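You operate a simulated robot arm through the tools that you are given. There is no shell and no other tool.

You run a simulated robot arm. Do the job below in one go: nothing can be reset, and whatever is moved stays where it is left.

Task
Screw the green-banded stud home in the bolted holder, grease its top and run a nut on.
Fine: the green-banded nut by the washer, on by its full height; put the brush back.

Only the result counts: the job must be done as asked and must still hold three seconds after the hand-in. Knocking over, shifting, dropping, spilling or breaking anything else fails it.

Robot
A 6-joint arm with a three-finger gripper, fixed in place. Base frame: the origin is at the foot of the arm, x ahead of it, y to its left, z up. Units: mm, rad, N and s.
Its first joint turns from -2.897 to 2.897 rad. Payload 4.89 kg.
The tool frame sits at the grasp point between the pads (the TCP): z along the fingers, y along the line on which they close. The tips reach 30 mm beyond it. The gripper opens to 164 mm. The gripper's body begins 125 mm behind the TCP.
Orientation is told as [roll, pitch, yaw] about the base's x, y, z axes, in that order, counted from this pose: with the fingers straight down and closing along the base's y, the tool's x points along the base's -x, its y along +y and its z along -z.

Tools
- The arm moves only by the tool move_arm. Its argument "series" is a list of rows, each a list of 6 numbers: the shift along the base's x, y, z in cm, then the turn, a rotation vector about the base's x, y, z in rad. In form: [[tx, ty, tz, rx, ry, rz], ...]. A call has 1 to 20 rows; each row shifts and turns the commanded pose from where the row before left it. "claw" is the finger opening in cm, from 0 to 16.4, set as the call begins (left out, the last holds). Rows are played at 5 a second. More than 50 mm and 0.15 rad between two rows, or a gripper value outside its range, and nothing of the call is played. A pose out of reach is approached as far as the arm can. The call stops where the force on the tool passes 40 N (or 10 N more than at its start, if that is more) or the arm is blocked; 0.2 s more then pass. The fingers move at their own pace (about 108 mm/s each) and stop on an object; they squeeze with about 24 N. The grip force told is the motor's: it shows also when the fingers shut on nothing. Time passes only in rows, and 0.2 s behind the last, so rows that do not move let the fingers close. It gives the time, the measured TCP pose, the force on the tool (base axes), the opening and the grip force at its end, in the units of the frame above (readings bear some noise), with the torque about the TCP (base axes, N m) and any sound that the robot's microphone picked up, and new pictures: "show" is both (left out), scene, wrist or none.
- Cameras (640 x 400 px; columns grow to the right, rows downward): "scene" is fixed at [49.5, 649.9, 1445.9]; the picture's right is [-0.52, -0.86, 0.00], its down [-0.45, 0.27, -0.85] and it looks along [0.73, -0.44, -0.53] (base axes); focal length 301 px, centre (320, 200). "wrist" rides on the gripper at [76, -2, -152] in the tool frame; the picture's right is [0.02, 1.00, 0.00], its down [-0.88, 0.02, -0.47] and it looks along [-0.47, 0.01, 0.88] (tool axes); focal length 247 px, centre (320, 200). There is no depth. A picture from a camera that has moved, and an enlarged one, comes with that camera's place and axes in the base frame and with its lens.
- lift_body(by): slides the trunk up (or, below 0, down) by that many mm; the arm rides with it, the base frame stays. It gives what a move gives, with no picture.
- zoom(camera, box): a new picture of the part [left, top, right, bottom] of that camera's present view, enlarged. The clock stands still meanwhile.
- close_job(): hands the job in; it is judged then, once.

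Places have to be worked out from the pictures, the camera data and where the tool is seen. Open the gripper and draw the arm clear of the work before you hand the job in, unless the task says otherwise.

The tools are called after ">>>" as a command line: name --pt "numbers of a row" for each row, then --argument value for the rest, lists and objects as JSON in quotes. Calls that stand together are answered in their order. move_arm: Moves the arm, as the interface text tells. Its arguments: {"type":"object","properties":{"series":{"type":"array","items":{"type":"array","items":{"type":"number"}}},"claw":{"type":"number"},"show":{"type":"string","enum":["both","scene","wrist","none"]}},"required":["series"]} The other tools are called the same way: lift_body (by) slides the trunk up or down; zoom (camera, box) takes an enlarged picture of a part of a camera's view; close_job () hands the job in.

At the start:

```text
time_s: 0.0
tcp_pos: [523.0, 147.8, 1283.1]
tcp_rot: [-0.001, 0.0, 0.0]
ft_force: [1.2, -0.5, -0.2]
wrist_torque: [0.02, 0.02, 0.0]
grip_width: 164.1
grasp_force: 0.0
trunk travel left (down, up): [-175.0, 215.0]
```

scene: 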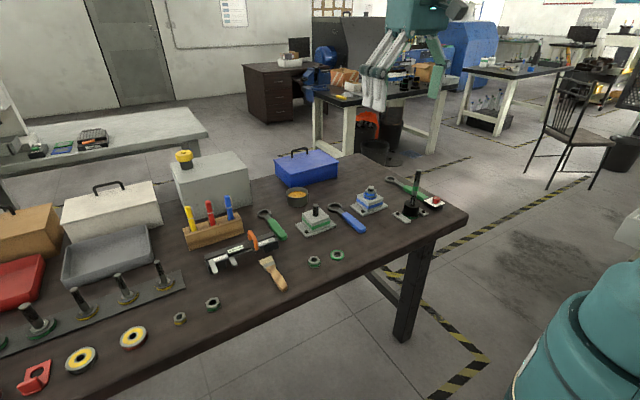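
wrist: 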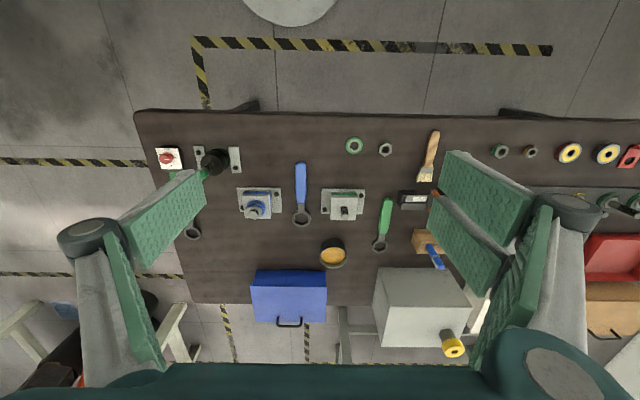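

I start by looking closely at the table in enlarged pictures to identify the studs, holders, nuts, washer, brush and grease.

>>> zoom --camera "scene" --box '[0, 240, 200, 400]'

>>> zoom --camera "scene" --box '[160, 180, 320, 300]'

>>> zoom --camera "scene" --box '[280, 160, 460, 280]'

>>> zoom --camera "wrist" --box '[130, 110, 350, 280]'

>>> zoom --camera "wrist" --box '[310, 110, 640, 280]'

```text
2.50 times, centred on (100, 320) of scene
camera zoom: at [49.5, 649.9, 1445.9], right [-0.52, -0.86, 0.0], down [-0.45, 0.27, -0.85], along [0.73, -0.44, -0.53], focal length 752 px, centre (870, -100)
```

zoom: 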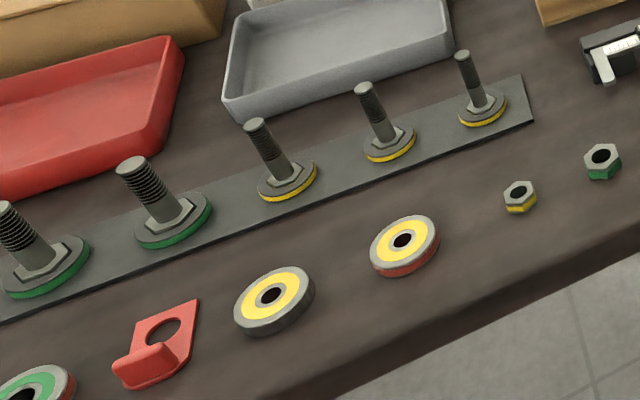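

```text
3.33 times, centred on (240, 240) of scene
camera zoom: at [49.5, 649.9, 1445.9], right [-0.52, -0.86, 0.0], down [-0.45, 0.27, -0.85], along [0.73, -0.44, -0.53], focal length 1003 px, centre (587, 67)
```

zoom: 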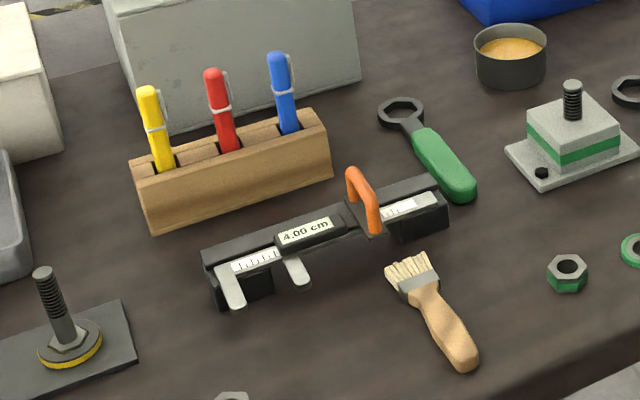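

```text
3.33 times, centred on (370, 220) of scene
camera zoom: at [49.5, 649.9, 1445.9], right [-0.52, -0.86, 0.0], down [-0.45, 0.27, -0.85], along [0.73, -0.44, -0.53], focal length 1003 px, centre (153, 133)
```

zoom: 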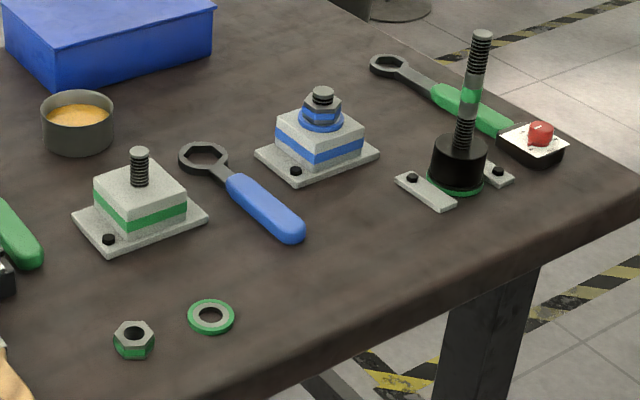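

```text
2.35 times, centred on (240, 195) of wrist
camera zoom: at [446.8, 147.3, 1435.8], right [-0.02, 1.0, 0.0], down [0.88, 0.02, 0.47], along [0.47, 0.01, -0.88], focal length 581 px, centre (508, 212)
```

zoom: 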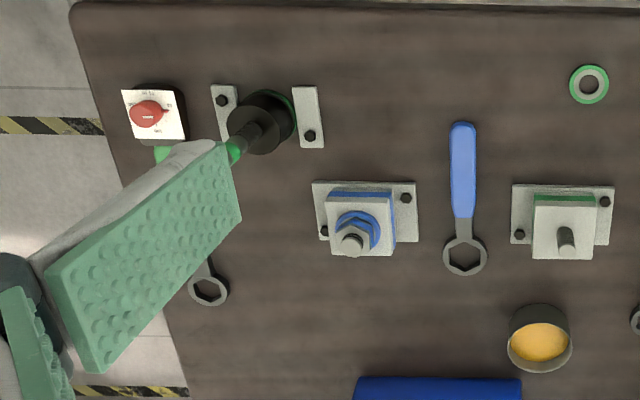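

```text
1.94 times, centred on (475, 195) of wrist
camera zoom: at [446.8, 147.3, 1435.8], right [-0.02, 1.0, 0.0], down [0.88, 0.02, 0.47], along [0.47, 0.01, -0.88], focal length 479 px, centre (19, 210)
```

zoom: 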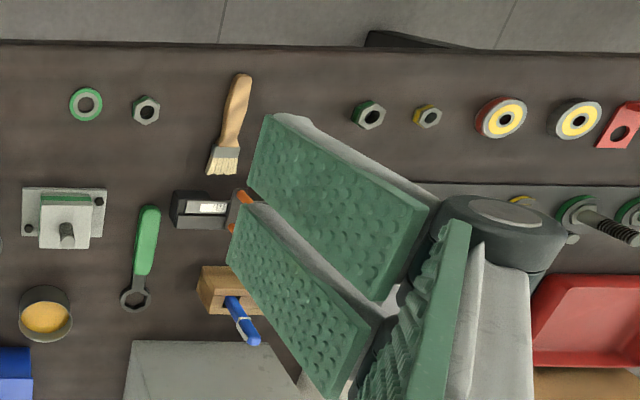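

The table top seems to lie at z≈815–820; the green-banded stud stands in a black holder near (650,-97), its top at about z=1000. The nut by the washer is near (620,320). I'll move the wrist camera closer for a better look at the holder.

>>> move_arm --pt "-0.5 -4.5 -1 0 0 0" --pt "-0.5 -4.5 -1 0 0 0" --pt "-0.5 -4.5 -1 0 0 0" --pt "-0.5 -4.5 -1 0 0 0" --pt "-0.5 -4.5 -1 0 0 0" --pt "-0.5 -2 -1 0 0 0" --pt "0 0 0 0 0 0" --claw 3

```text
time_s: 1.6
tcp_pos: [493.8, -97.8, 1225.5]
tcp_rot: [0.0, 0.0, -0.001]
ft_force: [0.7, -0.8, -0.2]
wrist_torque: [0.0, 0.01, 0.01]
grip_width: 29.8
grasp_force: 0.0
trunk travel left (down, up): [-175.0, 215.0]
camera wrist: at [415.8, -98.5, 1376.5], right [-0.02, 1.0, 0.0], down [0.88, 0.02, 0.47], along [0.47, 0.01, -0.88], focal length 247 px, centre (320, 200)
```

scene: 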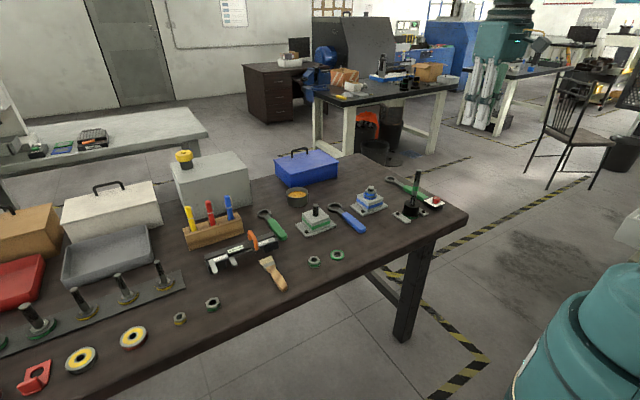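
wrist: 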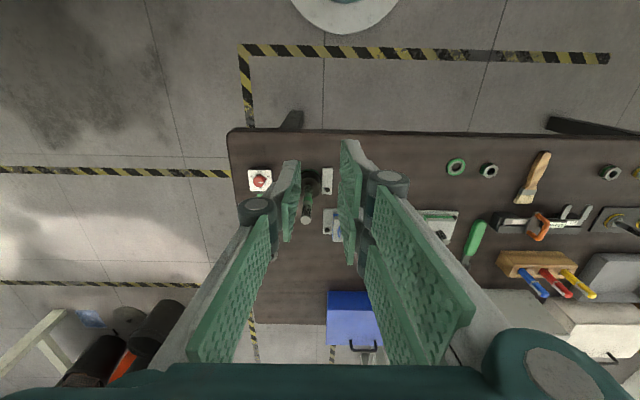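

The view is clear; I zoom in on the holder, stud and neighbours.

>>> zoom --camera "wrist" --box '[240, 140, 360, 240]'

>>> zoom --camera "wrist" --box '[410, 140, 640, 300]'

>>> zoom --camera "scene" --box '[380, 160, 460, 225]'

```text
4.00 times, centred on (300, 190) of wrist
camera zoom: at [415.8, -98.5, 1376.5], right [-0.02, 1.0, 0.0], down [0.88, 0.02, 0.47], along [0.47, 0.01, -0.88], focal length 988 px, centre (400, 240)
```

zoom: 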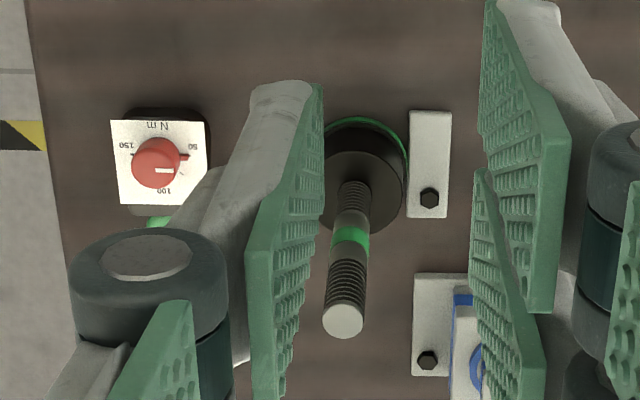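

```text
2.50 times, centred on (525, 220) of wrist
camera zoom: at [415.8, -98.5, 1376.5], right [-0.02, 1.0, 0.0], down [0.88, 0.02, 0.47], along [0.47, 0.01, -0.88], focal length 617 px, centre (-192, 150)
```

zoom: 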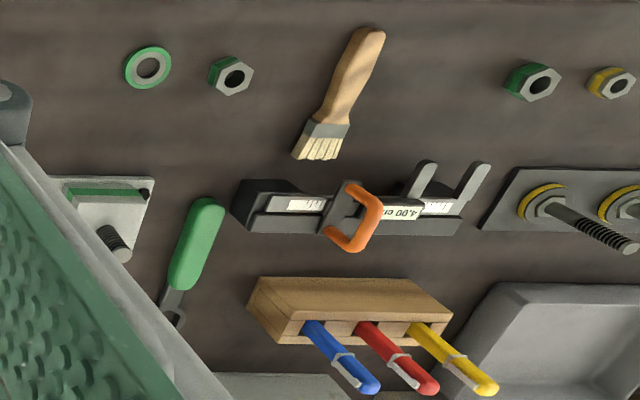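

```text
6.15 times, centred on (420, 192) of scene
camera zoom: at [49.5, 649.9, 1445.9], right [-0.52, -0.86, 0.0], down [-0.45, 0.27, -0.85], along [0.73, -0.44, -0.53], focal length 1852 px, centre (-295, 246)
```

zoom: 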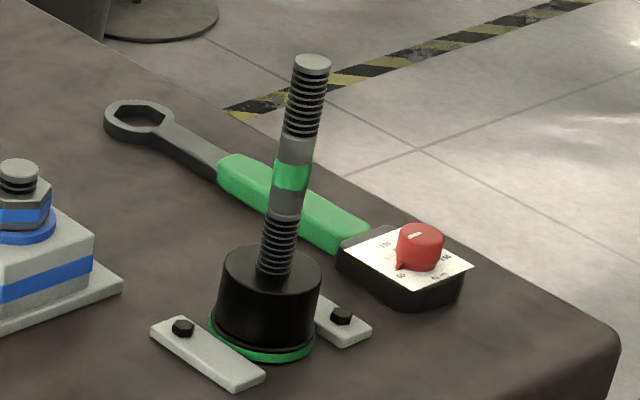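

The stud stands vertically in the black holder around (657,-118), top near z≈990–1010. I'll open the fingers wider and go above it to refine its position through the wrist camera.

>>> move_arm --pt "4 -0.5 -1.5 0 0 0" --pt "4 -0.5 -1.5 0 0 0" --pt "4 -0.5 -1.5 0 0 0" --pt "4 -0.5 -1.5 0 0 0" --pt "0 0 -1.5 0 0 0" --pt "0 0 0 0 0 0" --claw 10

```text
time_s: 3.0
tcp_pos: [651.8, -115.0, 1151.3]
tcp_rot: [0.0, 0.0, -0.002]
ft_force: [0.0, -1.4, -0.6]
wrist_torque: [0.02, 0.16, -0.01]
grip_width: 100.1
grasp_force: 0.0
trunk travel left (down, up): [-175.0, 215.0]
camera wrist: at [575.5, -116.7, 1302.7], right [-0.02, 1.0, 0.0], down [0.88, 0.02, 0.47], along [0.47, 0.01, -0.88], focal length 247 px, centre (320, 200)
```

scene: 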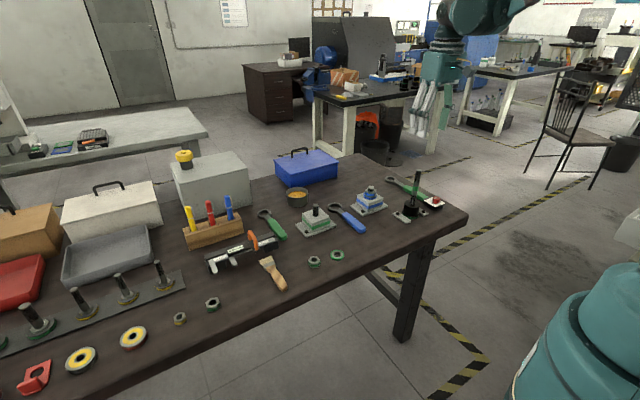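
wrist: 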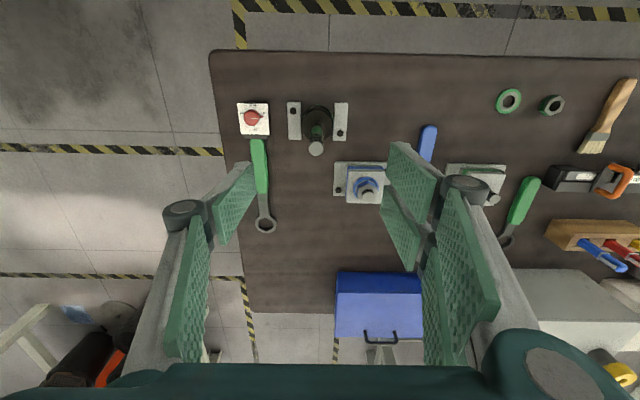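

>>> zoom --camera "wrist" --box '[230, 80, 390, 180]'

>>> zoom --camera "wrist" --box '[440, 60, 640, 185]'

```text
4.00 times, centred on (310, 130) of wrist
camera zoom: at [575.5, -116.7, 1302.7], right [-0.02, 1.0, 0.0], down [0.88, 0.02, 0.47], along [0.47, 0.01, -0.88], focal length 988 px, centre (360, 480)
```

zoom: 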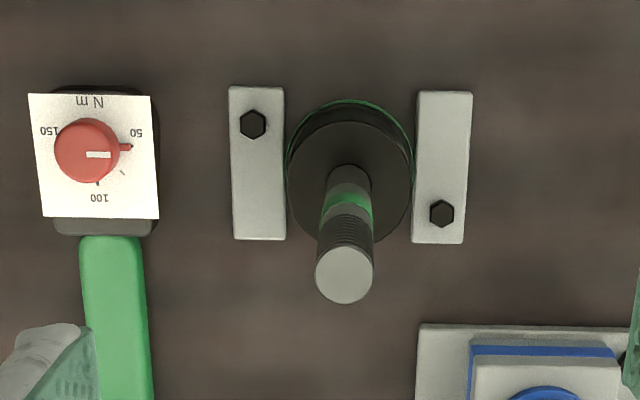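

```text
3.20 times, centred on (540, 122) of wrist
camera zoom: at [575.5, -116.7, 1302.7], right [-0.02, 1.0, 0.0], down [0.88, 0.02, 0.47], along [0.47, 0.01, -0.88], focal length 790 px, centre (-384, 448)
```

zoom: 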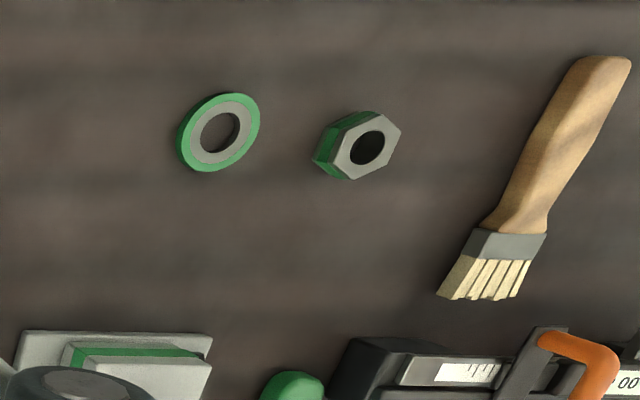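

Triangulating from three views puts the stud's axis at about (670,-120), its top at z≈982, diameter ≈19 mm, and the holder top at z≈847. I'll centre above it and pre-turn the wrist counter-clockwise to find the wrist's turn range.

>>> move_arm --pt "1.82 -0.5 -1 0 0 0.15" --pt "0 0 -1 0 0 0.15" --pt "0 0 -1 0 0 0.15" --pt "0 0 -1 0 0 0.15" --pt "0 0 -1 0 0 0.15" --pt "0 0 -1 0 0 0.15" --pt "0 0 -1 0 0 0.15" --pt "0 0 0 0 0 0.15" --pt "0 0 0 0 0 0.15" --pt "0 0 0 0 0 0.15" --pt "0 0 0 0 0 0.15" --pt "0 0 0 0 0 0.15" --pt "0 0 0 0 0 0.15" --pt "0 0 0 0 0 0.15" --pt "0 0 0 0 0 0.15" --pt "0 0 0 0 0 0.15" --pt "0 0 0 0 0 0.15" --pt "0 0 0 0 0 0" --claw 5

```text
time_s: 6.8
tcp_pos: [671.9, -120.6, 1078.5]
tcp_rot: [0.0, 0.0, 2.549]
ft_force: [0.6, 0.5, -0.9]
wrist_torque: [0.0, 0.01, 0.04]
grip_width: 50.0
grasp_force: 0.0
trunk travel left (down, up): [-175.0, 215.0]
camera wrist: at [735.9, -161.9, 1230.3], right [-0.54, -0.84, 0.0], down [-0.74, 0.48, 0.47], along [-0.4, 0.26, -0.88], focal length 247 px, centre (320, 200)
```

scene: 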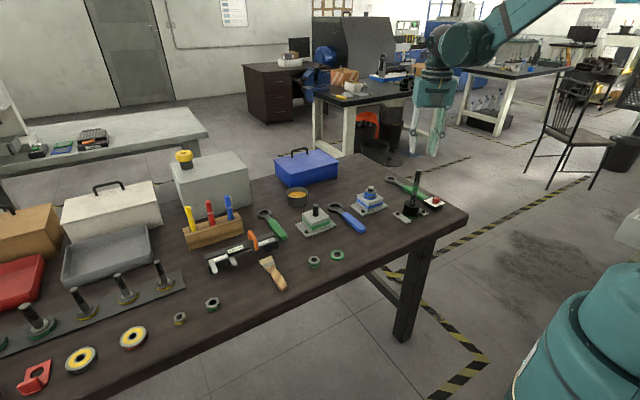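
wrist: 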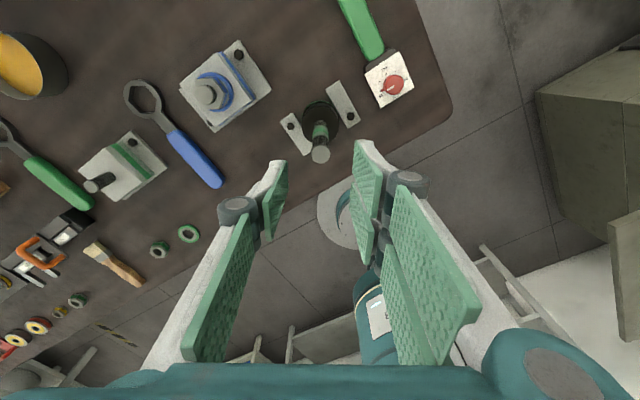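

The view confirms the stud top at about (670,-120). I try turning further to learn the wrist limit.

>>> move_arm --pt "-0.19 0.06 0 0 0 0.15" --pt "0 0 0 0 0 0.15" --pt "0 0 0 0 0 0.15" --pt "0 0 0 0 0 0.15" --pt "0 0 0 0 0 0.15" --pt "0 0 0 0 0 0.15" --pt "0 0 0 0 0 0.15" --pt "0 0 0 0 0 0.15" --pt "0 0 0 0 0 0" --show "none"

```text
time_s: 8.8
tcp_pos: [670.4, -113.0, 1080.2]
tcp_rot: [0.006, 0.001, 2.838]
ft_force: [-0.4, 0.5, -0.3]
wrist_torque: [-0.03, 0.0, 0.02]
grip_width: 50.3
grasp_force: 0.1
out of reach, approached as far as the arm can: row 2, 3, 4, 5, 6, 7, 8
trunk travel left (down, up): [-175.0, 215.0]
```

The upper yaw limit is about 2.7 rad here. I turn back and check how the commanded pose is counted.

>>> move_arm --pt "0 0 0 0 0 -0.15" --pt "0 0 0 0 0 -0.15" --pt "0 0 0 0 0 -0.15" --pt "0 0 0 0 0 -0.15" --pt "0 0 0 0 0 0" --show "none"

```text
time_s: 10.0
tcp_pos: [670.7, -112.7, 1080.4]
tcp_rot: [0.005, 0.001, 2.237]
ft_force: [-0.1, 0.0, -0.7]
wrist_torque: [0.01, 0.02, -0.03]
grip_width: 50.1
grasp_force: 0.0
trunk travel left (down, up): [-175.0, 215.0]
```

The commanded pose stops where the arm does, good. I re-centre over the stud at yaw ≈2.69, then lower so the open fingers straddle it with the TCP at z≈950.

>>> move_arm --pt "-0.07 -0.73 0 -0.005 -0.001 0.15" --pt "0 0 0 0 0 0.15" --pt "0 0 0 0 0 0.15" --pt "0 0 0 0 0 0" --pt "0 0 -4 0 0 0" --pt "0 0 -3 0 0 0" --pt "0 0 -3 0 0 0" --pt "0 0 0 0 0 0"

```text
time_s: 11.8
tcp_pos: [671.8, -120.8, 979.6]
tcp_rot: [0.008, 0.005, 2.689]
ft_force: [0.7, 0.0, -1.4]
wrist_torque: [0.04, 0.08, 0.01]
grip_width: 49.9
grasp_force: 0.1
trunk travel left (down, up): [-175.0, 215.0]
camera wrist: at [741.4, -151.4, 1132.0], right [-0.42, -0.91, 0.01], down [-0.8, 0.37, 0.47], along [-0.43, 0.19, -0.88], focal length 247 px, centre (320, 200)
```

scene: 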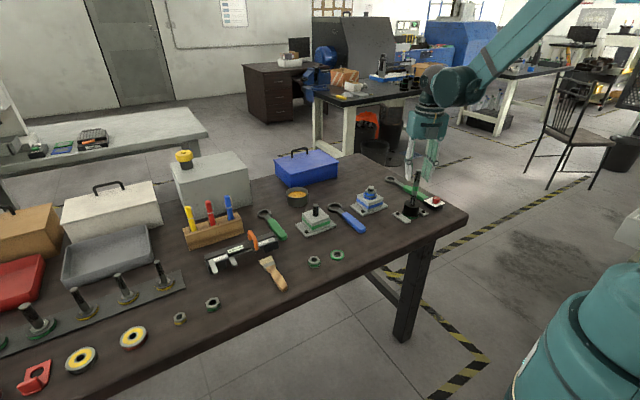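
wrist: 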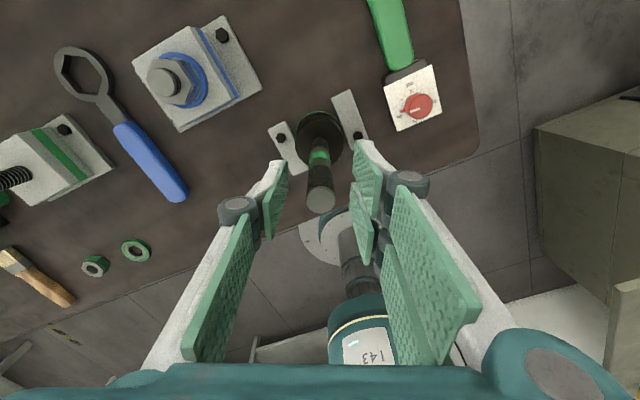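

The stud stands centred between the pads. I level the slight tilt, lower to z≈950 and close on it.

>>> move_arm --pt "-0.15 0.05 -1.5 0.009 0.0005 0" --pt "0 0 -1.5 0 0 0" --pt "0 0 0 0 0 0" --show "none"

>>> move_arm --pt "0 0 0 0 0 0" --pt "0 0 0 0 0 0" --pt "0 0 0 0 0 0" --pt "0 0 0 0 0 0" --claw 0

```text
time_s: 12.6
tcp_pos: [668.5, -120.6, 950.2]
tcp_rot: [0.001, -0.001, 2.687]
ft_force: [0.6, 0.3, 0.0]
wrist_torque: [-0.03, 0.04, 0.0]
grip_width: 49.8
grasp_force: 0.0
trunk travel left (down, up): [-175.0, 215.0]
```

```text
time_s: 13.6
tcp_pos: [669.0, -120.3, 950.9]
tcp_rot: [-0.002, 0.0, 2.688]
ft_force: [10.6, 23.8, -1.9]
wrist_torque: [0.66, -0.31, 0.02]
grip_width: 18.8
grasp_force: 24.3
trunk travel left (down, up): [-175.0, 215.0]
camera wrist: at [737.9, -151.6, 1101.9], right [-0.42, -0.91, 0.0], down [-0.8, 0.37, 0.47], along [-0.43, 0.2, -0.88], focal length 247 px, centre (320, 200)
```

scene: 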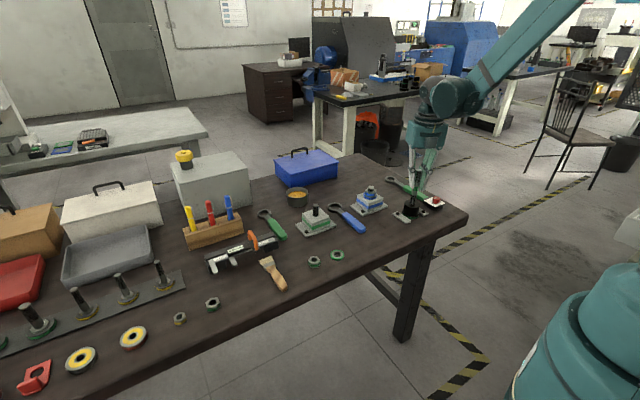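
wrist: 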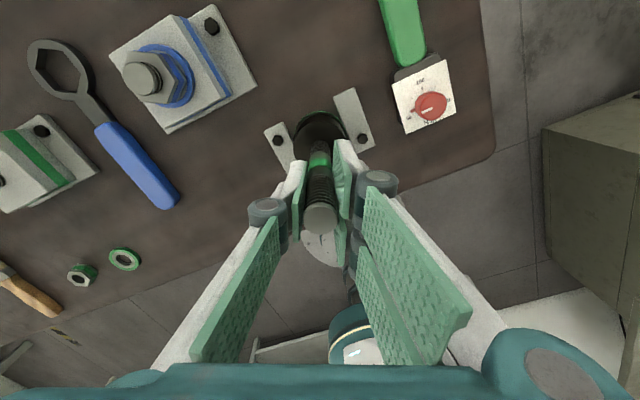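

The pads hold the stud at 18.8 mm, but there's a 26 N side force along the closing line, so I'm slightly off-centre. I ease the tool ~1 mm along (+0.42,+0.91).

>>> move_arm --pt "0.04 0.09 0 0 0 0" --pt "0 0 0 0 0 0" --show "none"

```text
time_s: 14.2
tcp_pos: [668.3, -119.3, 950.4]
tcp_rot: [0.0, -0.001, 2.689]
ft_force: [12.2, 20.2, 0.2]
wrist_torque: [0.53, -0.35, 0.03]
grip_width: 18.8
grasp_force: 23.9
trunk travel left (down, up): [-175.0, 215.0]
```

Only slightly lower; I continue another 2.5 mm the same way.

>>> move_arm --pt "0.06 0.11 0 0 0 0" --pt "0.05 0.1 0 0 0 0" --pt "0 0 0 0 0 0" --show "none"

```text
time_s: 15.0
tcp_pos: [669.1, -119.5, 950.1]
tcp_rot: [0.0, 0.0, 2.685]
ft_force: [-7.9, -17.8, 3.9]
wrist_torque: [-0.54, 0.46, -0.04]
grip_width: 18.6
grasp_force: 23.6
trunk travel left (down, up): [-175.0, 215.0]
```

It reversed sign, so the centre lies about 1 mm back; I move there.

>>> move_arm --pt "-0.045 -0.09 0 0 0 0" --pt "0 0 0 0 0 0" --show "none"

```text
time_s: 15.6
tcp_pos: [669.7, -119.4, 950.6]
tcp_rot: [-0.002, 0.0, 2.688]
ft_force: [-8.1, -16.6, -2.4]
wrist_torque: [-0.37, 0.34, -0.03]
grip_width: 18.8
grasp_force: 23.8
trunk travel left (down, up): [-175.0, 215.0]
```

>>> move_arm --pt "-0.03 -0.06 0 0 0 0" --pt "0 0 0 0 0 0" --show "none"

```text
time_s: 16.2
tcp_pos: [669.7, -118.6, 950.7]
tcp_rot: [-0.002, 0.002, 2.688]
ft_force: [-4.0, -7.5, 10.4]
wrist_torque: [-0.15, 0.33, -0.04]
grip_width: 18.9
grasp_force: 23.7
trunk travel left (down, up): [-175.0, 215.0]
```

The side force is small now. I test a small clockwise turn (−0.3 rad) and watch forces and torque.

>>> move_arm --pt "0 0 0 0 0 -0.1" --pt "0 0 0 0 0 -0.1" --pt "0 0 0 0 0 -0.1" --pt "0 0 0 0 0 0" --show "none"

```text
time_s: 17.2
tcp_pos: [669.0, -118.8, 948.6]
tcp_rot: [-0.001, 0.0, 2.387]
ft_force: [7.5, -0.5, 0.5]
wrist_torque: [-0.24, -0.61, 0.02]
grip_width: 18.7
grasp_force: 24.3
trunk travel left (down, up): [-175.0, 215.0]
```

It turned freely with the stud. I turn a further 1.5 rad and see how the vertical force evolves, to learn the pitch.

>>> move_arm --pt "0 0 0 0 0 -0.15" --pt "0 0 0 0 0 -0.15" --pt "0 0 0 0 0 -0.15" --pt "0 0 0 0 0 -0.15" --pt "0 0 0 0 0 -0.15" --pt "0 0 0 0 0 -0.15" --pt "0 0 0 0 0 -0.15" --pt "0 0 0 0 0 -0.15" --pt "0 0 0 0 0 -0.15" --pt "0 0 0 0 0 -0.15" --pt "0 0 0 0 0 0" --show "wrist"

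```text
time_s: 19.6
tcp_pos: [669.8, -121.7, 949.2]
tcp_rot: [0.001, -0.001, 0.888]
ft_force: [10.2, -10.9, -9.2]
wrist_torque: [-0.32, -0.22, -0.03]
grip_width: 18.8
grasp_force: 23.8
trunk travel left (down, up): [-175.0, 215.0]
camera wrist: at [622.9, -180.1, 1101.1], right [-0.79, 0.61, 0.0], down [0.54, 0.7, 0.47], along [0.29, 0.37, -0.88], focal length 247 px, centre (320, 200)
```

wrist: 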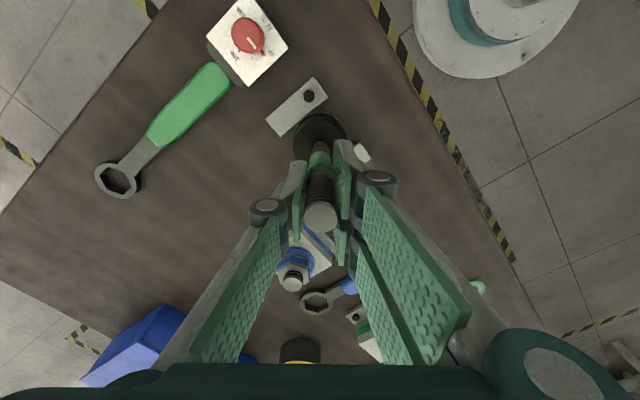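

>>> zoom --camera "scene" --box '[390, 165, 440, 225]'

>>> zoom --camera "wrist" --box '[270, 80, 380, 240]'

```text
6.67 times, centred on (415, 195) of scene
camera zoom: at [49.5, 649.9, 1445.9], right [-0.52, -0.86, 0.0], down [-0.45, 0.27, -0.85], along [0.73, -0.44, -0.53], focal length 2006 px, centre (-313, 233)
```

zoom: 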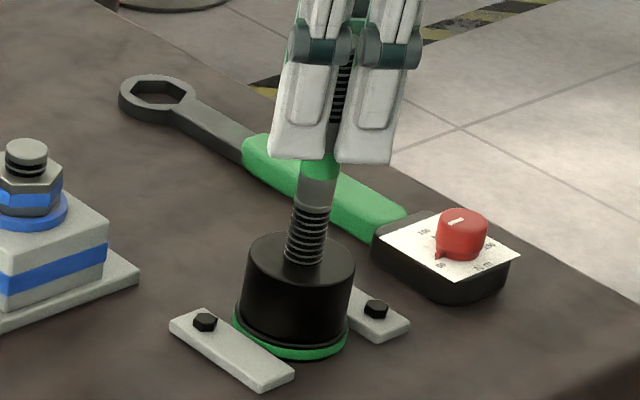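

```text
2.50 times, centred on (325, 160) of wrist
camera zoom: at [622.9, -180.1, 1101.1], right [-0.79, 0.61, 0.0], down [0.54, 0.7, 0.47], along [0.29, 0.37, -0.88], focal length 617 px, centre (308, 300)
```

zoom: 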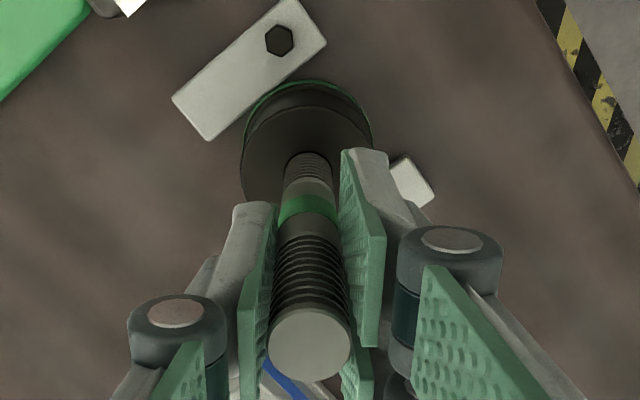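

The lower thread shows roughly 9–10 rings above the holder. I continue −3 rad, sinking slightly with the stud.

>>> move_arm --pt "0 0 -0.01 0 0 -0.15" --pt "0 0 -0.01 0 0 -0.15" --pt "0 0 -0.01 0 0 -0.15" --pt "0 0 -0.01 0 0 -0.15" --pt "0 0 -0.01 0 0 -0.15" --pt "0 0 -0.01 0 0 -0.15" --pt "0 0 -0.01 0 0 -0.15" --pt "0 0 -0.01 0 0 -0.15" --pt "0 0 -0.01 0 0 -0.15" --pt "0 0 -0.01 0 0 -0.15" --pt "0 0 -0.01 0 0 -0.15" --pt "0 0 -0.01 0 0 -0.15" --pt "0 0 -0.01 0 0 -0.15" --pt "0 0 -0.01 0 0 -0.15" --pt "0 0 -0.01 0 0 -0.15" --pt "0 0 -0.01 0 0 -0.15" --pt "0 0 -0.01 0 0 -0.15" --pt "0 0 -0.01 0 0 -0.15" --pt "0 0 -0.01 0 0 -0.15" --pt "0 0 -0.01 0 0 -0.15" --show "none"

>>> zoom --camera "scene" --box '[390, 165, 440, 225]'

```text
time_s: 23.8
tcp_pos: [671.0, -119.6, 947.5]
tcp_rot: [0.0, 0.001, -2.112]
ft_force: [5.1, 5.0, -5.6]
wrist_torque: [0.39, -0.3, 0.04]
grip_width: 19.1
grasp_force: 23.5
trunk travel left (down, up): [-175.0, 215.0]
```

```text
6.67 times, centred on (415, 195) of scene
camera zoom: at [49.5, 649.9, 1445.9], right [-0.52, -0.86, 0.0], down [-0.45, 0.27, -0.85], along [0.73, -0.44, -0.53], focal length 2006 px, centre (-313, 233)
```

zoom: 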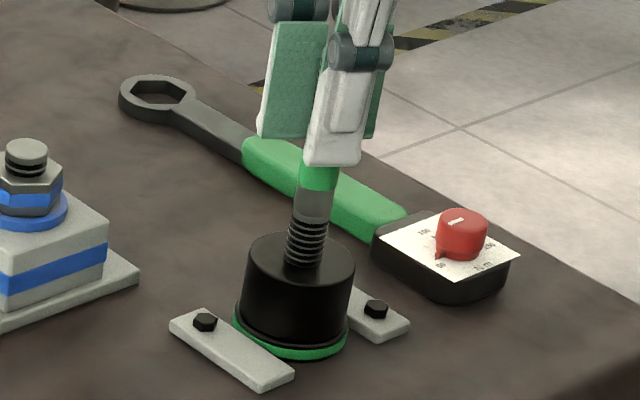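

The stud sank about 10 mm in this stroke—clearly screwing in. I finish the stroke to about −2.7 rad.

>>> move_arm --pt "0 0 -0.03 0 0 -0.15" --pt "0 0 -0.03 0 0 -0.15" --pt "0 0 -0.03 0 0 -0.15" --pt "0 0 -0.03 0 0 -0.15" --pt "0 0 0 0 0 0"

>>> zoom --camera "scene" --box '[390, 165, 440, 225]'

```text
time_s: 25.0
tcp_pos: [669.2, -119.7, 945.2]
tcp_rot: [0.0, 0.0, -2.712]
ft_force: [4.6, -8.4, -7.2]
wrist_torque: [-0.43, -0.05, 0.03]
grip_width: 18.7
grasp_force: 23.6
trunk travel left (down, up): [-175.0, 215.0]
camera wrist: at [738.1, -86.2, 1097.4], right [0.44, -0.9, 0.0], down [-0.79, -0.38, 0.47], along [-0.43, -0.21, -0.88], focal length 247 px, centre (320, 200)
```

scene: 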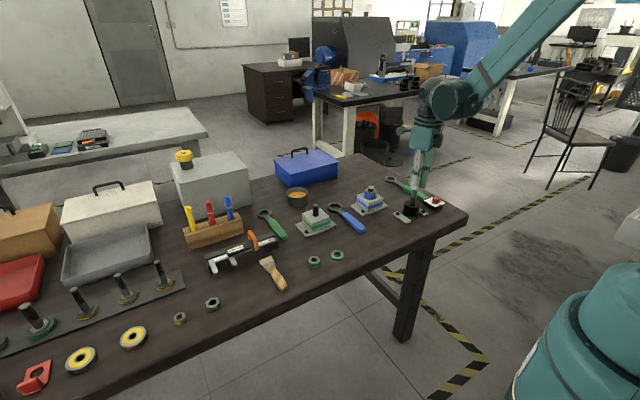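
wrist: 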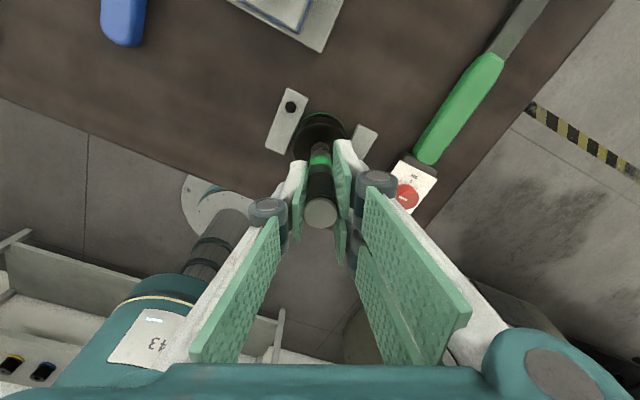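

```text
6.67 times, centred on (415, 195) of scene
camera zoom: at [49.5, 649.9, 1445.9], right [-0.52, -0.86, 0.0], down [-0.45, 0.27, -0.85], along [0.73, -0.44, -0.53], focal length 2006 px, centre (-313, 233)
```

zoom: 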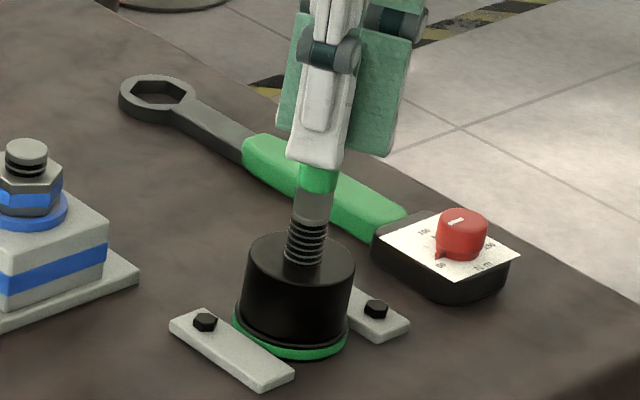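

After this 5.4 rad stroke the stud has dropped ≈10 mm. I release, turn the wrist back (two calls), and regrip.

>>> move_arm --pt "0 0 0 0 0 0" --pt "0 0 0 0 0 0" --pt "0 0 0 0 0 0.15" --pt "0 0 0 0 0 0.15" --pt "0 0 0 0 0 0.15" --pt "0 0 0 0 0 0.15" --pt "0 0 0 0 0 0.15" --pt "0 0 0 0 0 0.15" --pt "0 0 0 0 0 0.15" --pt "0 0 0 0 0 0.15" --pt "0 0 0 0 0 0.15" --pt "0 0 0 0 0 0.15" --pt "0 0 0 0 0 0.15" --pt "0 0 0 0 0 0.15" --pt "0 0 0 0 0 0.15" --pt "0 0 0 0 0 0.15" --pt "0 0 0 0 0 0.15" --pt "0 0 0 0 0 0.15" --pt "0 0 0 0 0 0.15" --pt "0 0 0 0 0 0.15" --claw 4 --show "none"

>>> move_arm --pt "0 0 0 0 0 0.15" --pt "0 0 0 0 0 0.15" --pt "0 0 0 0 0 0.15" --pt "0 0 0 0 0 0.15" --pt "0 0 0 0 0 0.15" --pt "0 0 0 0 0 0.15" --pt "0 0 0 0 0 0.15" --pt "0 0 0 0 0 0.15" --pt "0 0 0 0 0 0.15" --pt "0 0 0 0 0 0.15" --pt "0 0 0 0 0 0.15" --pt "0 0 0 0 0 0.15" --pt "0 0 0 0 0 0.15" --pt "0 0 0 0 0 0.15" --pt "0 0 0 0 0 0.15" --pt "0 0 0 0 0 0.15" --pt "0 0 0 0 0 0.15" --pt "0 0 0 0 0 0.15" --pt "0 0 0 0 0 0"

>>> zoom --camera "scene" --box '[390, 165, 440, 225]'

```text
time_s: 29.2
tcp_pos: [670.6, -119.8, 945.5]
tcp_rot: [-0.001, 0.001, -0.008]
ft_force: [-0.9, -0.2, -0.2]
wrist_torque: [0.01, -0.02, 0.05]
grip_width: 40.1
grasp_force: 0.0
trunk travel left (down, up): [-175.0, 215.0]
```

```text
time_s: 33.2
tcp_pos: [668.9, -117.7, 946.0]
tcp_rot: [0.001, 0.0, 2.689]
ft_force: [-0.2, 0.8, 0.0]
wrist_torque: [-0.01, -0.01, -0.02]
grip_width: 40.3
grasp_force: 0.0
trunk travel left (down, up): [-175.0, 215.0]
camera wrist: at [737.5, -150.8, 1098.1], right [-0.42, -0.91, 0.0], down [-0.8, 0.37, 0.47], along [-0.43, 0.2, -0.88], focal length 247 px, centre (320, 200)
```

scene: 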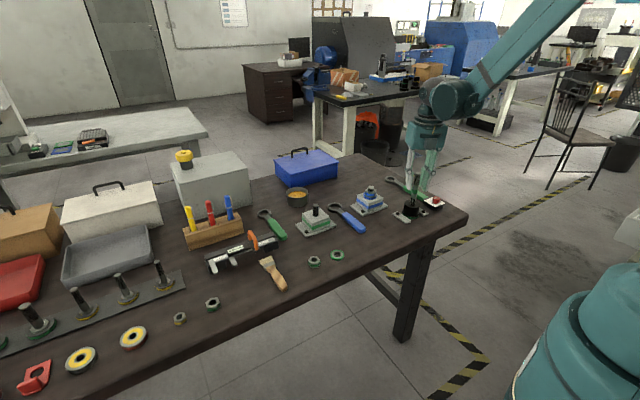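
wrist: 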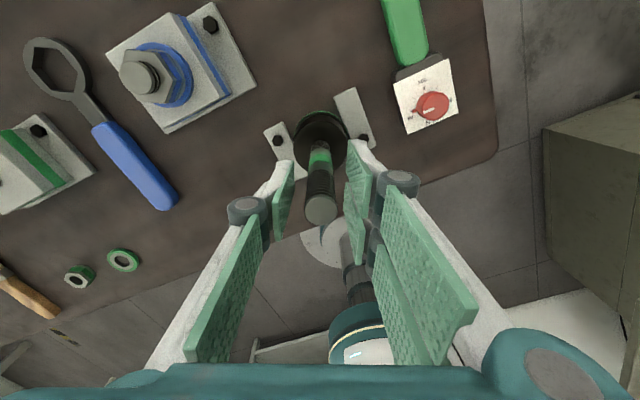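

```text
6.67 times, centred on (415, 195) of scene
camera zoom: at [49.5, 649.9, 1445.9], right [-0.52, -0.86, 0.0], down [-0.45, 0.27, -0.85], along [0.73, -0.44, -0.53], focal length 2006 px, centre (-313, 233)
```

zoom: 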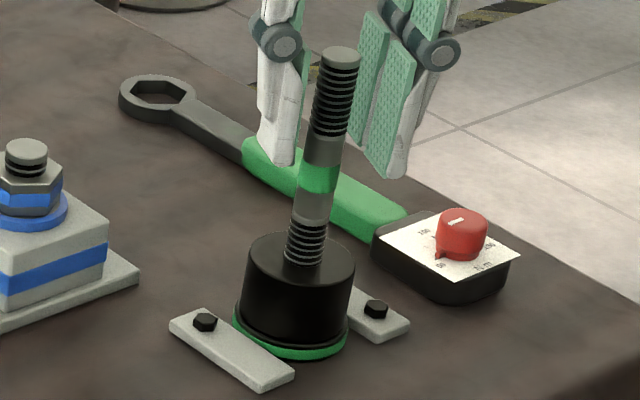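

The stud stays put when released; its top is now about z≈966 (15 mm lower). I regrip and run the next stroke, following it down.

>>> move_arm --pt "0 0 0 0 0 0" --pt "0 0 0 0 0 0" --pt "0 0 0 0 0 0" --claw 0 --show "none"

>>> move_arm --pt "0 0 -0.03 0 0 -0.15" --pt "0 0 -0.03 0 0 -0.15" --pt "0 0 -0.03 0 0 -0.15" --pt "0 0 -0.03 0 0 -0.15" --pt "0 0 -0.03 0 0 -0.15" --pt "0 0 -0.03 0 0 -0.15" --pt "0 0 -0.03 0 0 -0.15" --pt "0 0 -0.03 0 0 -0.15" --pt "0 0 -0.03 0 0 -0.15" --pt "0 0 -0.03 0 0 -0.15" --pt "0 0 -0.03 0 0 -0.15" --pt "0 0 -0.03 0 0 -0.15" --pt "0 0 -0.03 0 0 -0.15" --pt "0 0 -0.03 0 0 -0.15" --pt "0 0 -0.03 0 0 -0.15" --pt "0 0 -0.03 0 0 -0.15" --pt "0 0 -0.03 0 0 -0.15" --pt "0 0 -0.03 0 0 -0.15" --pt "0 0 -0.03 0 0 -0.15" --pt "0 0 -0.03 0 0 -0.15" --show "none"

>>> zoom --camera "scene" --box '[390, 165, 440, 225]'

```text
time_s: 34.0
tcp_pos: [668.3, -119.8, 945.7]
tcp_rot: [0.0, 0.001, 2.685]
ft_force: [-2.2, -4.2, 0.5]
wrist_torque: [-0.11, 0.09, 0.03]
grip_width: 19.2
grasp_force: 24.6
trunk travel left (down, up): [-175.0, 215.0]
```

```text
time_s: 38.2
tcp_pos: [669.8, -120.3, 939.5]
tcp_rot: [0.0, 0.002, -0.315]
ft_force: [-3.6, -27.5, -8.8]
wrist_torque: [-0.63, 0.23, 0.03]
grip_width: 18.7
grasp_force: 23.7
trunk travel left (down, up): [-175.0, 215.0]
```

```text
6.67 times, centred on (415, 195) of scene
camera zoom: at [49.5, 649.9, 1445.9], right [-0.52, -0.86, 0.0], down [-0.45, 0.27, -0.85], along [0.73, -0.44, -0.53], focal length 2006 px, centre (-313, 233)
```

zoom: 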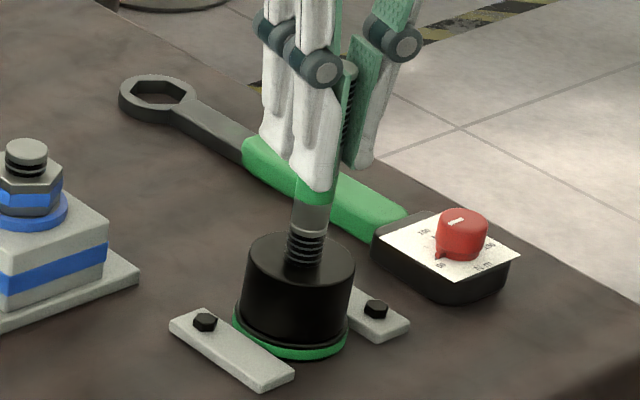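

Thread is down to about 5 visible rings. I nudge −0.7 mm in y to relieve the side force and continue the stroke.

>>> move_arm --pt "0 -0.07 -0.03 0 0 -0.15" --pt "0 0 -0.03 0 0 -0.15" --pt "0 0 -0.03 0 0 -0.15" --pt "0 0 -0.03 0 0 -0.15" --pt "0 0 -0.03 0 0 -0.15" --pt "0 0 -0.03 0 0 -0.15" --pt "0 0 -0.03 0 0 -0.15" --pt "0 0 -0.03 0 0 -0.15" --pt "0 0 -0.03 0 0 -0.15" --pt "0 0 -0.03 0 0 -0.15" --pt "0 0 -0.03 0 0 -0.15" --pt "0 0 -0.03 0 0 -0.15" --pt "0 0 -0.03 0 0 -0.15" --pt "0 0 -0.03 0 0 -0.15" --pt "0 0 -0.03 0 0 -0.15" --pt "0 0 -0.03 0 0 -0.15" --pt "0 0 0 0 0 0" --show "wrist"

>>> zoom --camera "scene" --box '[390, 165, 440, 225]'

```text
time_s: 41.8
tcp_pos: [670.0, -120.0, 935.5]
tcp_rot: [-0.001, 0.001, -2.711]
ft_force: [1.5, -6.8, 0.3]
wrist_torque: [-0.26, 0.0, 0.0]
grip_width: 18.7
grasp_force: 23.7
trunk travel left (down, up): [-175.0, 215.0]
camera wrist: at [738.2, -86.3, 1087.4], right [0.44, -0.9, 0.0], down [-0.79, -0.39, 0.47], along [-0.43, -0.21, -0.88], focal length 247 px, centre (320, 200)
```

wrist: 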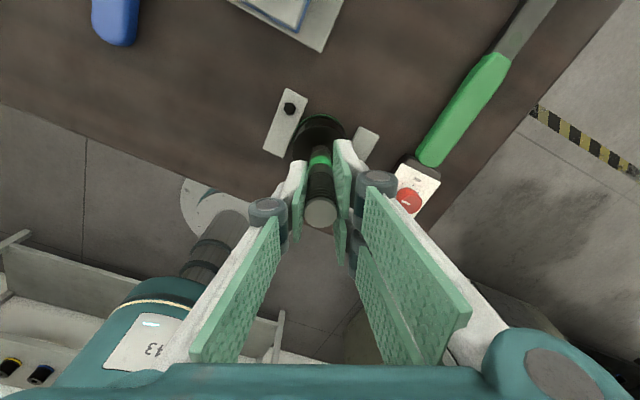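

```text
6.67 times, centred on (415, 195) of scene
camera zoom: at [49.5, 649.9, 1445.9], right [-0.52, -0.86, 0.0], down [-0.45, 0.27, -0.85], along [0.73, -0.44, -0.53], focal length 2006 px, centre (-313, 233)
```

zoom: 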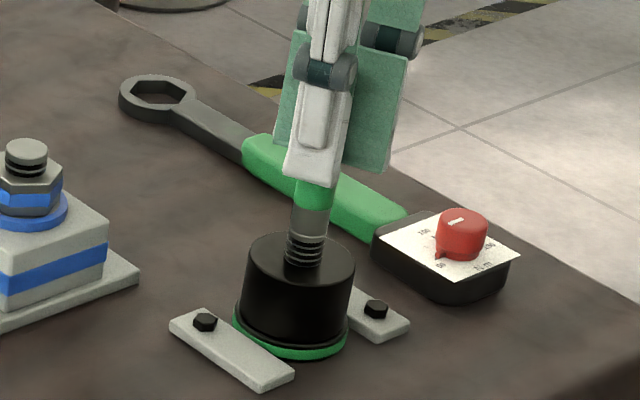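

About 15 mm of thread remains. Release, wind back and regrip for the next stroke.

>>> move_arm --pt "0 0 0 0 0 0" --pt "0 0 0 0 0 0" --pt "0 0 0 0 0 0.15" --pt "0 0 0 0 0 0.15" --pt "0 0 0 0 0 0.15" --pt "0 0 0 0 0 0.15" --pt "0 0 0 0 0 0.15" --pt "0 0 0 0 0 0.15" --pt "0 0 0 0 0 0.15" --pt "0 0 0 0 0 0.15" --pt "0 0 0 0 0 0.15" --pt "0 0 0 0 0 0.15" --pt "0 0 0 0 0 0.15" --pt "0 0 0 0 0 0.15" --pt "0 0 0 0 0 0.15" --pt "0 0 0 0 0 0.15" --pt "0 0 0 0 0 0.15" --pt "0 0 0 0 0 0.15" --pt "0 0 0 0 0 0.15" --pt "0 0 0 0 0 0.15" --claw 4 --show "none"

>>> move_arm --pt "0 0 0 0 0 0.15" --pt "0 0 0 0 0 0.15" --pt "0 0 0 0 0 0.15" --pt "0 0 0 0 0 0.15" --pt "0 0 0 0 0 0.15" --pt "0 0 0 0 0 0.15" --pt "0 0 0 0 0 0.15" --pt "0 0 0 0 0 0.15" --pt "0 0 0 0 0 0.15" --pt "0 0 0 0 0 0.15" --pt "0 0 0 0 0 0.15" --pt "0 0 0 0 0 0.15" --pt "0 0 0 0 0 0.15" --pt "0 0 0 0 0 0.15" --pt "0 0 0 0 0 0.15" --pt "0 0 0 0 0 0.15" --pt "0 0 0 0 0 0.15" --pt "0 0 0 0 0 0.15" --pt "0 0 0 0 0 0" --show "wrist"

>>> zoom --camera "scene" --box '[390, 165, 440, 225]'

>>> move_arm --pt "0 0 0 0 0 0" --pt "0 0 0 0 0 0" --pt "0 0 0 0 0 0" --claw 0 --show "none"

```text
time_s: 46.0
tcp_pos: [669.7, -119.9, 935.7]
tcp_rot: [-0.002, 0.001, -0.009]
ft_force: [0.5, 0.6, -0.1]
wrist_torque: [0.01, 0.0, 0.0]
grip_width: 40.4
grasp_force: 0.1
trunk travel left (down, up): [-175.0, 215.0]
```

```text
time_s: 50.0
tcp_pos: [669.9, -119.4, 936.3]
tcp_rot: [0.002, 0.001, 2.69]
ft_force: [-0.1, 0.3, 0.7]
wrist_torque: [0.0, -0.03, 0.01]
grip_width: 40.2
grasp_force: 0.0
trunk travel left (down, up): [-175.0, 215.0]
camera wrist: at [738.8, -151.4, 1087.0], right [-0.42, -0.91, 0.0], down [-0.8, 0.37, 0.47], along [-0.43, 0.2, -0.88], focal length 247 px, centre (320, 200)
```

wrist: 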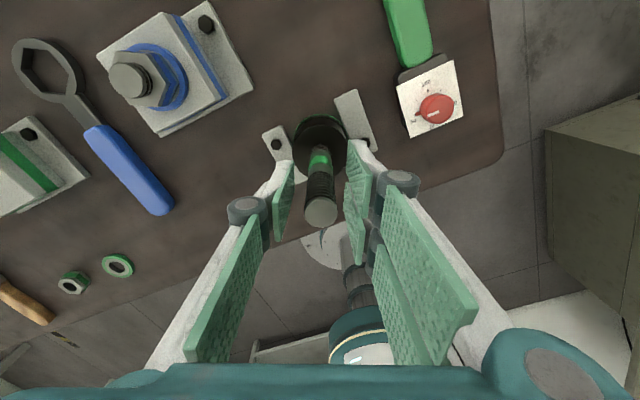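

```text
6.67 times, centred on (415, 195) of scene
camera zoom: at [49.5, 649.9, 1445.9], right [-0.52, -0.86, 0.0], down [-0.45, 0.27, -0.85], along [0.73, -0.44, -0.53], focal length 2006 px, centre (-313, 233)
```

zoom: 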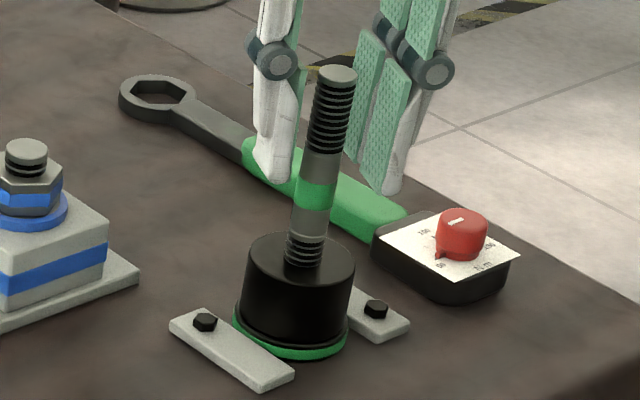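

```text
time_s: 50.8
tcp_pos: [670.7, -119.1, 935.7]
tcp_rot: [0.0, 0.002, 2.687]
ft_force: [-0.9, 0.6, -0.1]
wrist_torque: [-0.04, 0.04, 0.04]
grip_width: 18.5
grasp_force: 23.5
trunk travel left (down, up): [-175.0, 215.0]
```

The stud's top dropped another ~10 mm and my centring is good. Next stroke.

>>> move_arm --pt "0 0 -0.03 0 0 -0.15" --pt "0 0 -0.03 0 0 -0.15" --pt "0 0 -0.03 0 0 -0.15" --pt "0 0 -0.03 0 0 -0.15" --pt "0 0 -0.03 0 0 -0.15" --pt "0 0 -0.03 0 0 -0.15" --pt "0 0 -0.03 0 0 -0.15" --pt "0 0 -0.03 0 0 -0.15" --pt "0 0 -0.03 0 0 -0.15" --pt "0 0 -0.03 0 0 -0.15" --pt "0 0 -0.03 0 0 -0.15" --pt "0 0 -0.03 0 0 -0.15" --pt "0 0 -0.03 0 0 -0.15" --pt "0 0 -0.03 0 0 -0.15" --pt "0 0 -0.03 0 0 -0.15" --pt "0 0 -0.03 0 0 -0.15" --pt "0 0 -0.03 0 0 -0.15" --pt "0 0 -0.03 0 0 -0.15" --show "none"

>>> move_arm --pt "0 0 -0.03 0 0 -0.15" --pt "0 0 -0.03 0 0 -0.15" --pt "0 0 -0.03 0 0 -0.15" --pt "0 0 -0.03 0 0 -0.15" --pt "0 0 -0.03 0 0 -0.15" --pt "0 0 -0.03 0 0 -0.15" --pt "0 0 -0.03 0 0 -0.15" --pt "0 0 -0.03 0 0 -0.15" --pt "0 0 -0.03 0 0 -0.15" --pt "0 0 -0.03 0 0 -0.15" --pt "0 0 -0.03 0 0 -0.15" --pt "0 0 -0.03 0 0 -0.15" --pt "0 0 -0.03 0 0 -0.15" --pt "0 0 -0.03 0 0 -0.15" --pt "0 0 -0.03 0 0 -0.15" --pt "0 0 -0.03 0 0 -0.15" --pt "0 0 -0.03 0 0 -0.15" --pt "0 0 -0.03 0 0 -0.15" --show "wrist"

>>> zoom --camera "scene" --box '[390, 165, 440, 225]'

```text
time_s: 54.6
tcp_pos: [669.8, -120.3, 929.4]
tcp_rot: [0.0, 0.0, -0.013]
ft_force: [11.4, -17.6, 9.7]
wrist_torque: [-0.48, -0.32, 0.09]
grip_width: 19.0
grasp_force: 23.9
trunk travel left (down, up): [-175.0, 215.0]
```

```text
time_s: 58.4
tcp_pos: [669.2, -119.4, 924.6]
tcp_rot: [-0.003, 0.002, -2.712]
ft_force: [-0.5, -10.8, 2.3]
wrist_torque: [-0.31, 0.09, 0.02]
grip_width: 19.0
grasp_force: 23.9
trunk travel left (down, up): [-175.0, 215.0]
camera wrist: at [738.1, -86.3, 1075.8], right [0.44, -0.9, 0.0], down [-0.79, -0.38, 0.47], along [-0.43, -0.21, -0.88], focal length 247 px, centre (320, 200)
```

wrist: 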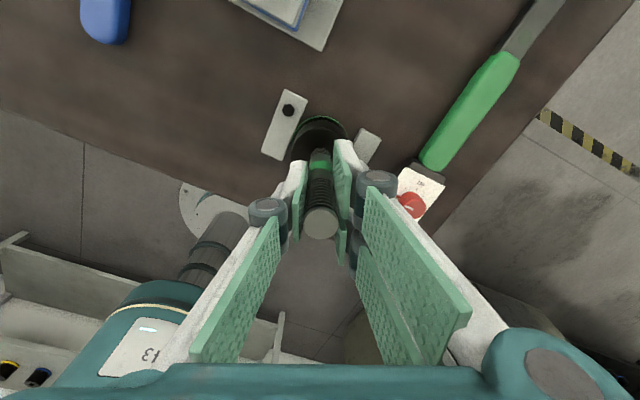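

```text
6.67 times, centred on (415, 195) of scene
camera zoom: at [49.5, 649.9, 1445.9], right [-0.52, -0.86, 0.0], down [-0.45, 0.27, -0.85], along [0.73, -0.44, -0.53], focal length 2006 px, centre (-313, 233)
```

zoom: 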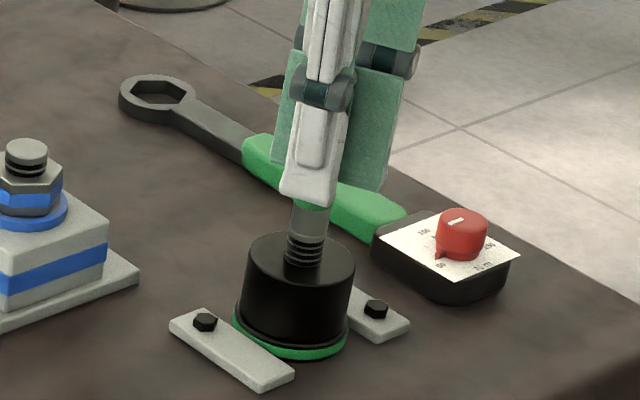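

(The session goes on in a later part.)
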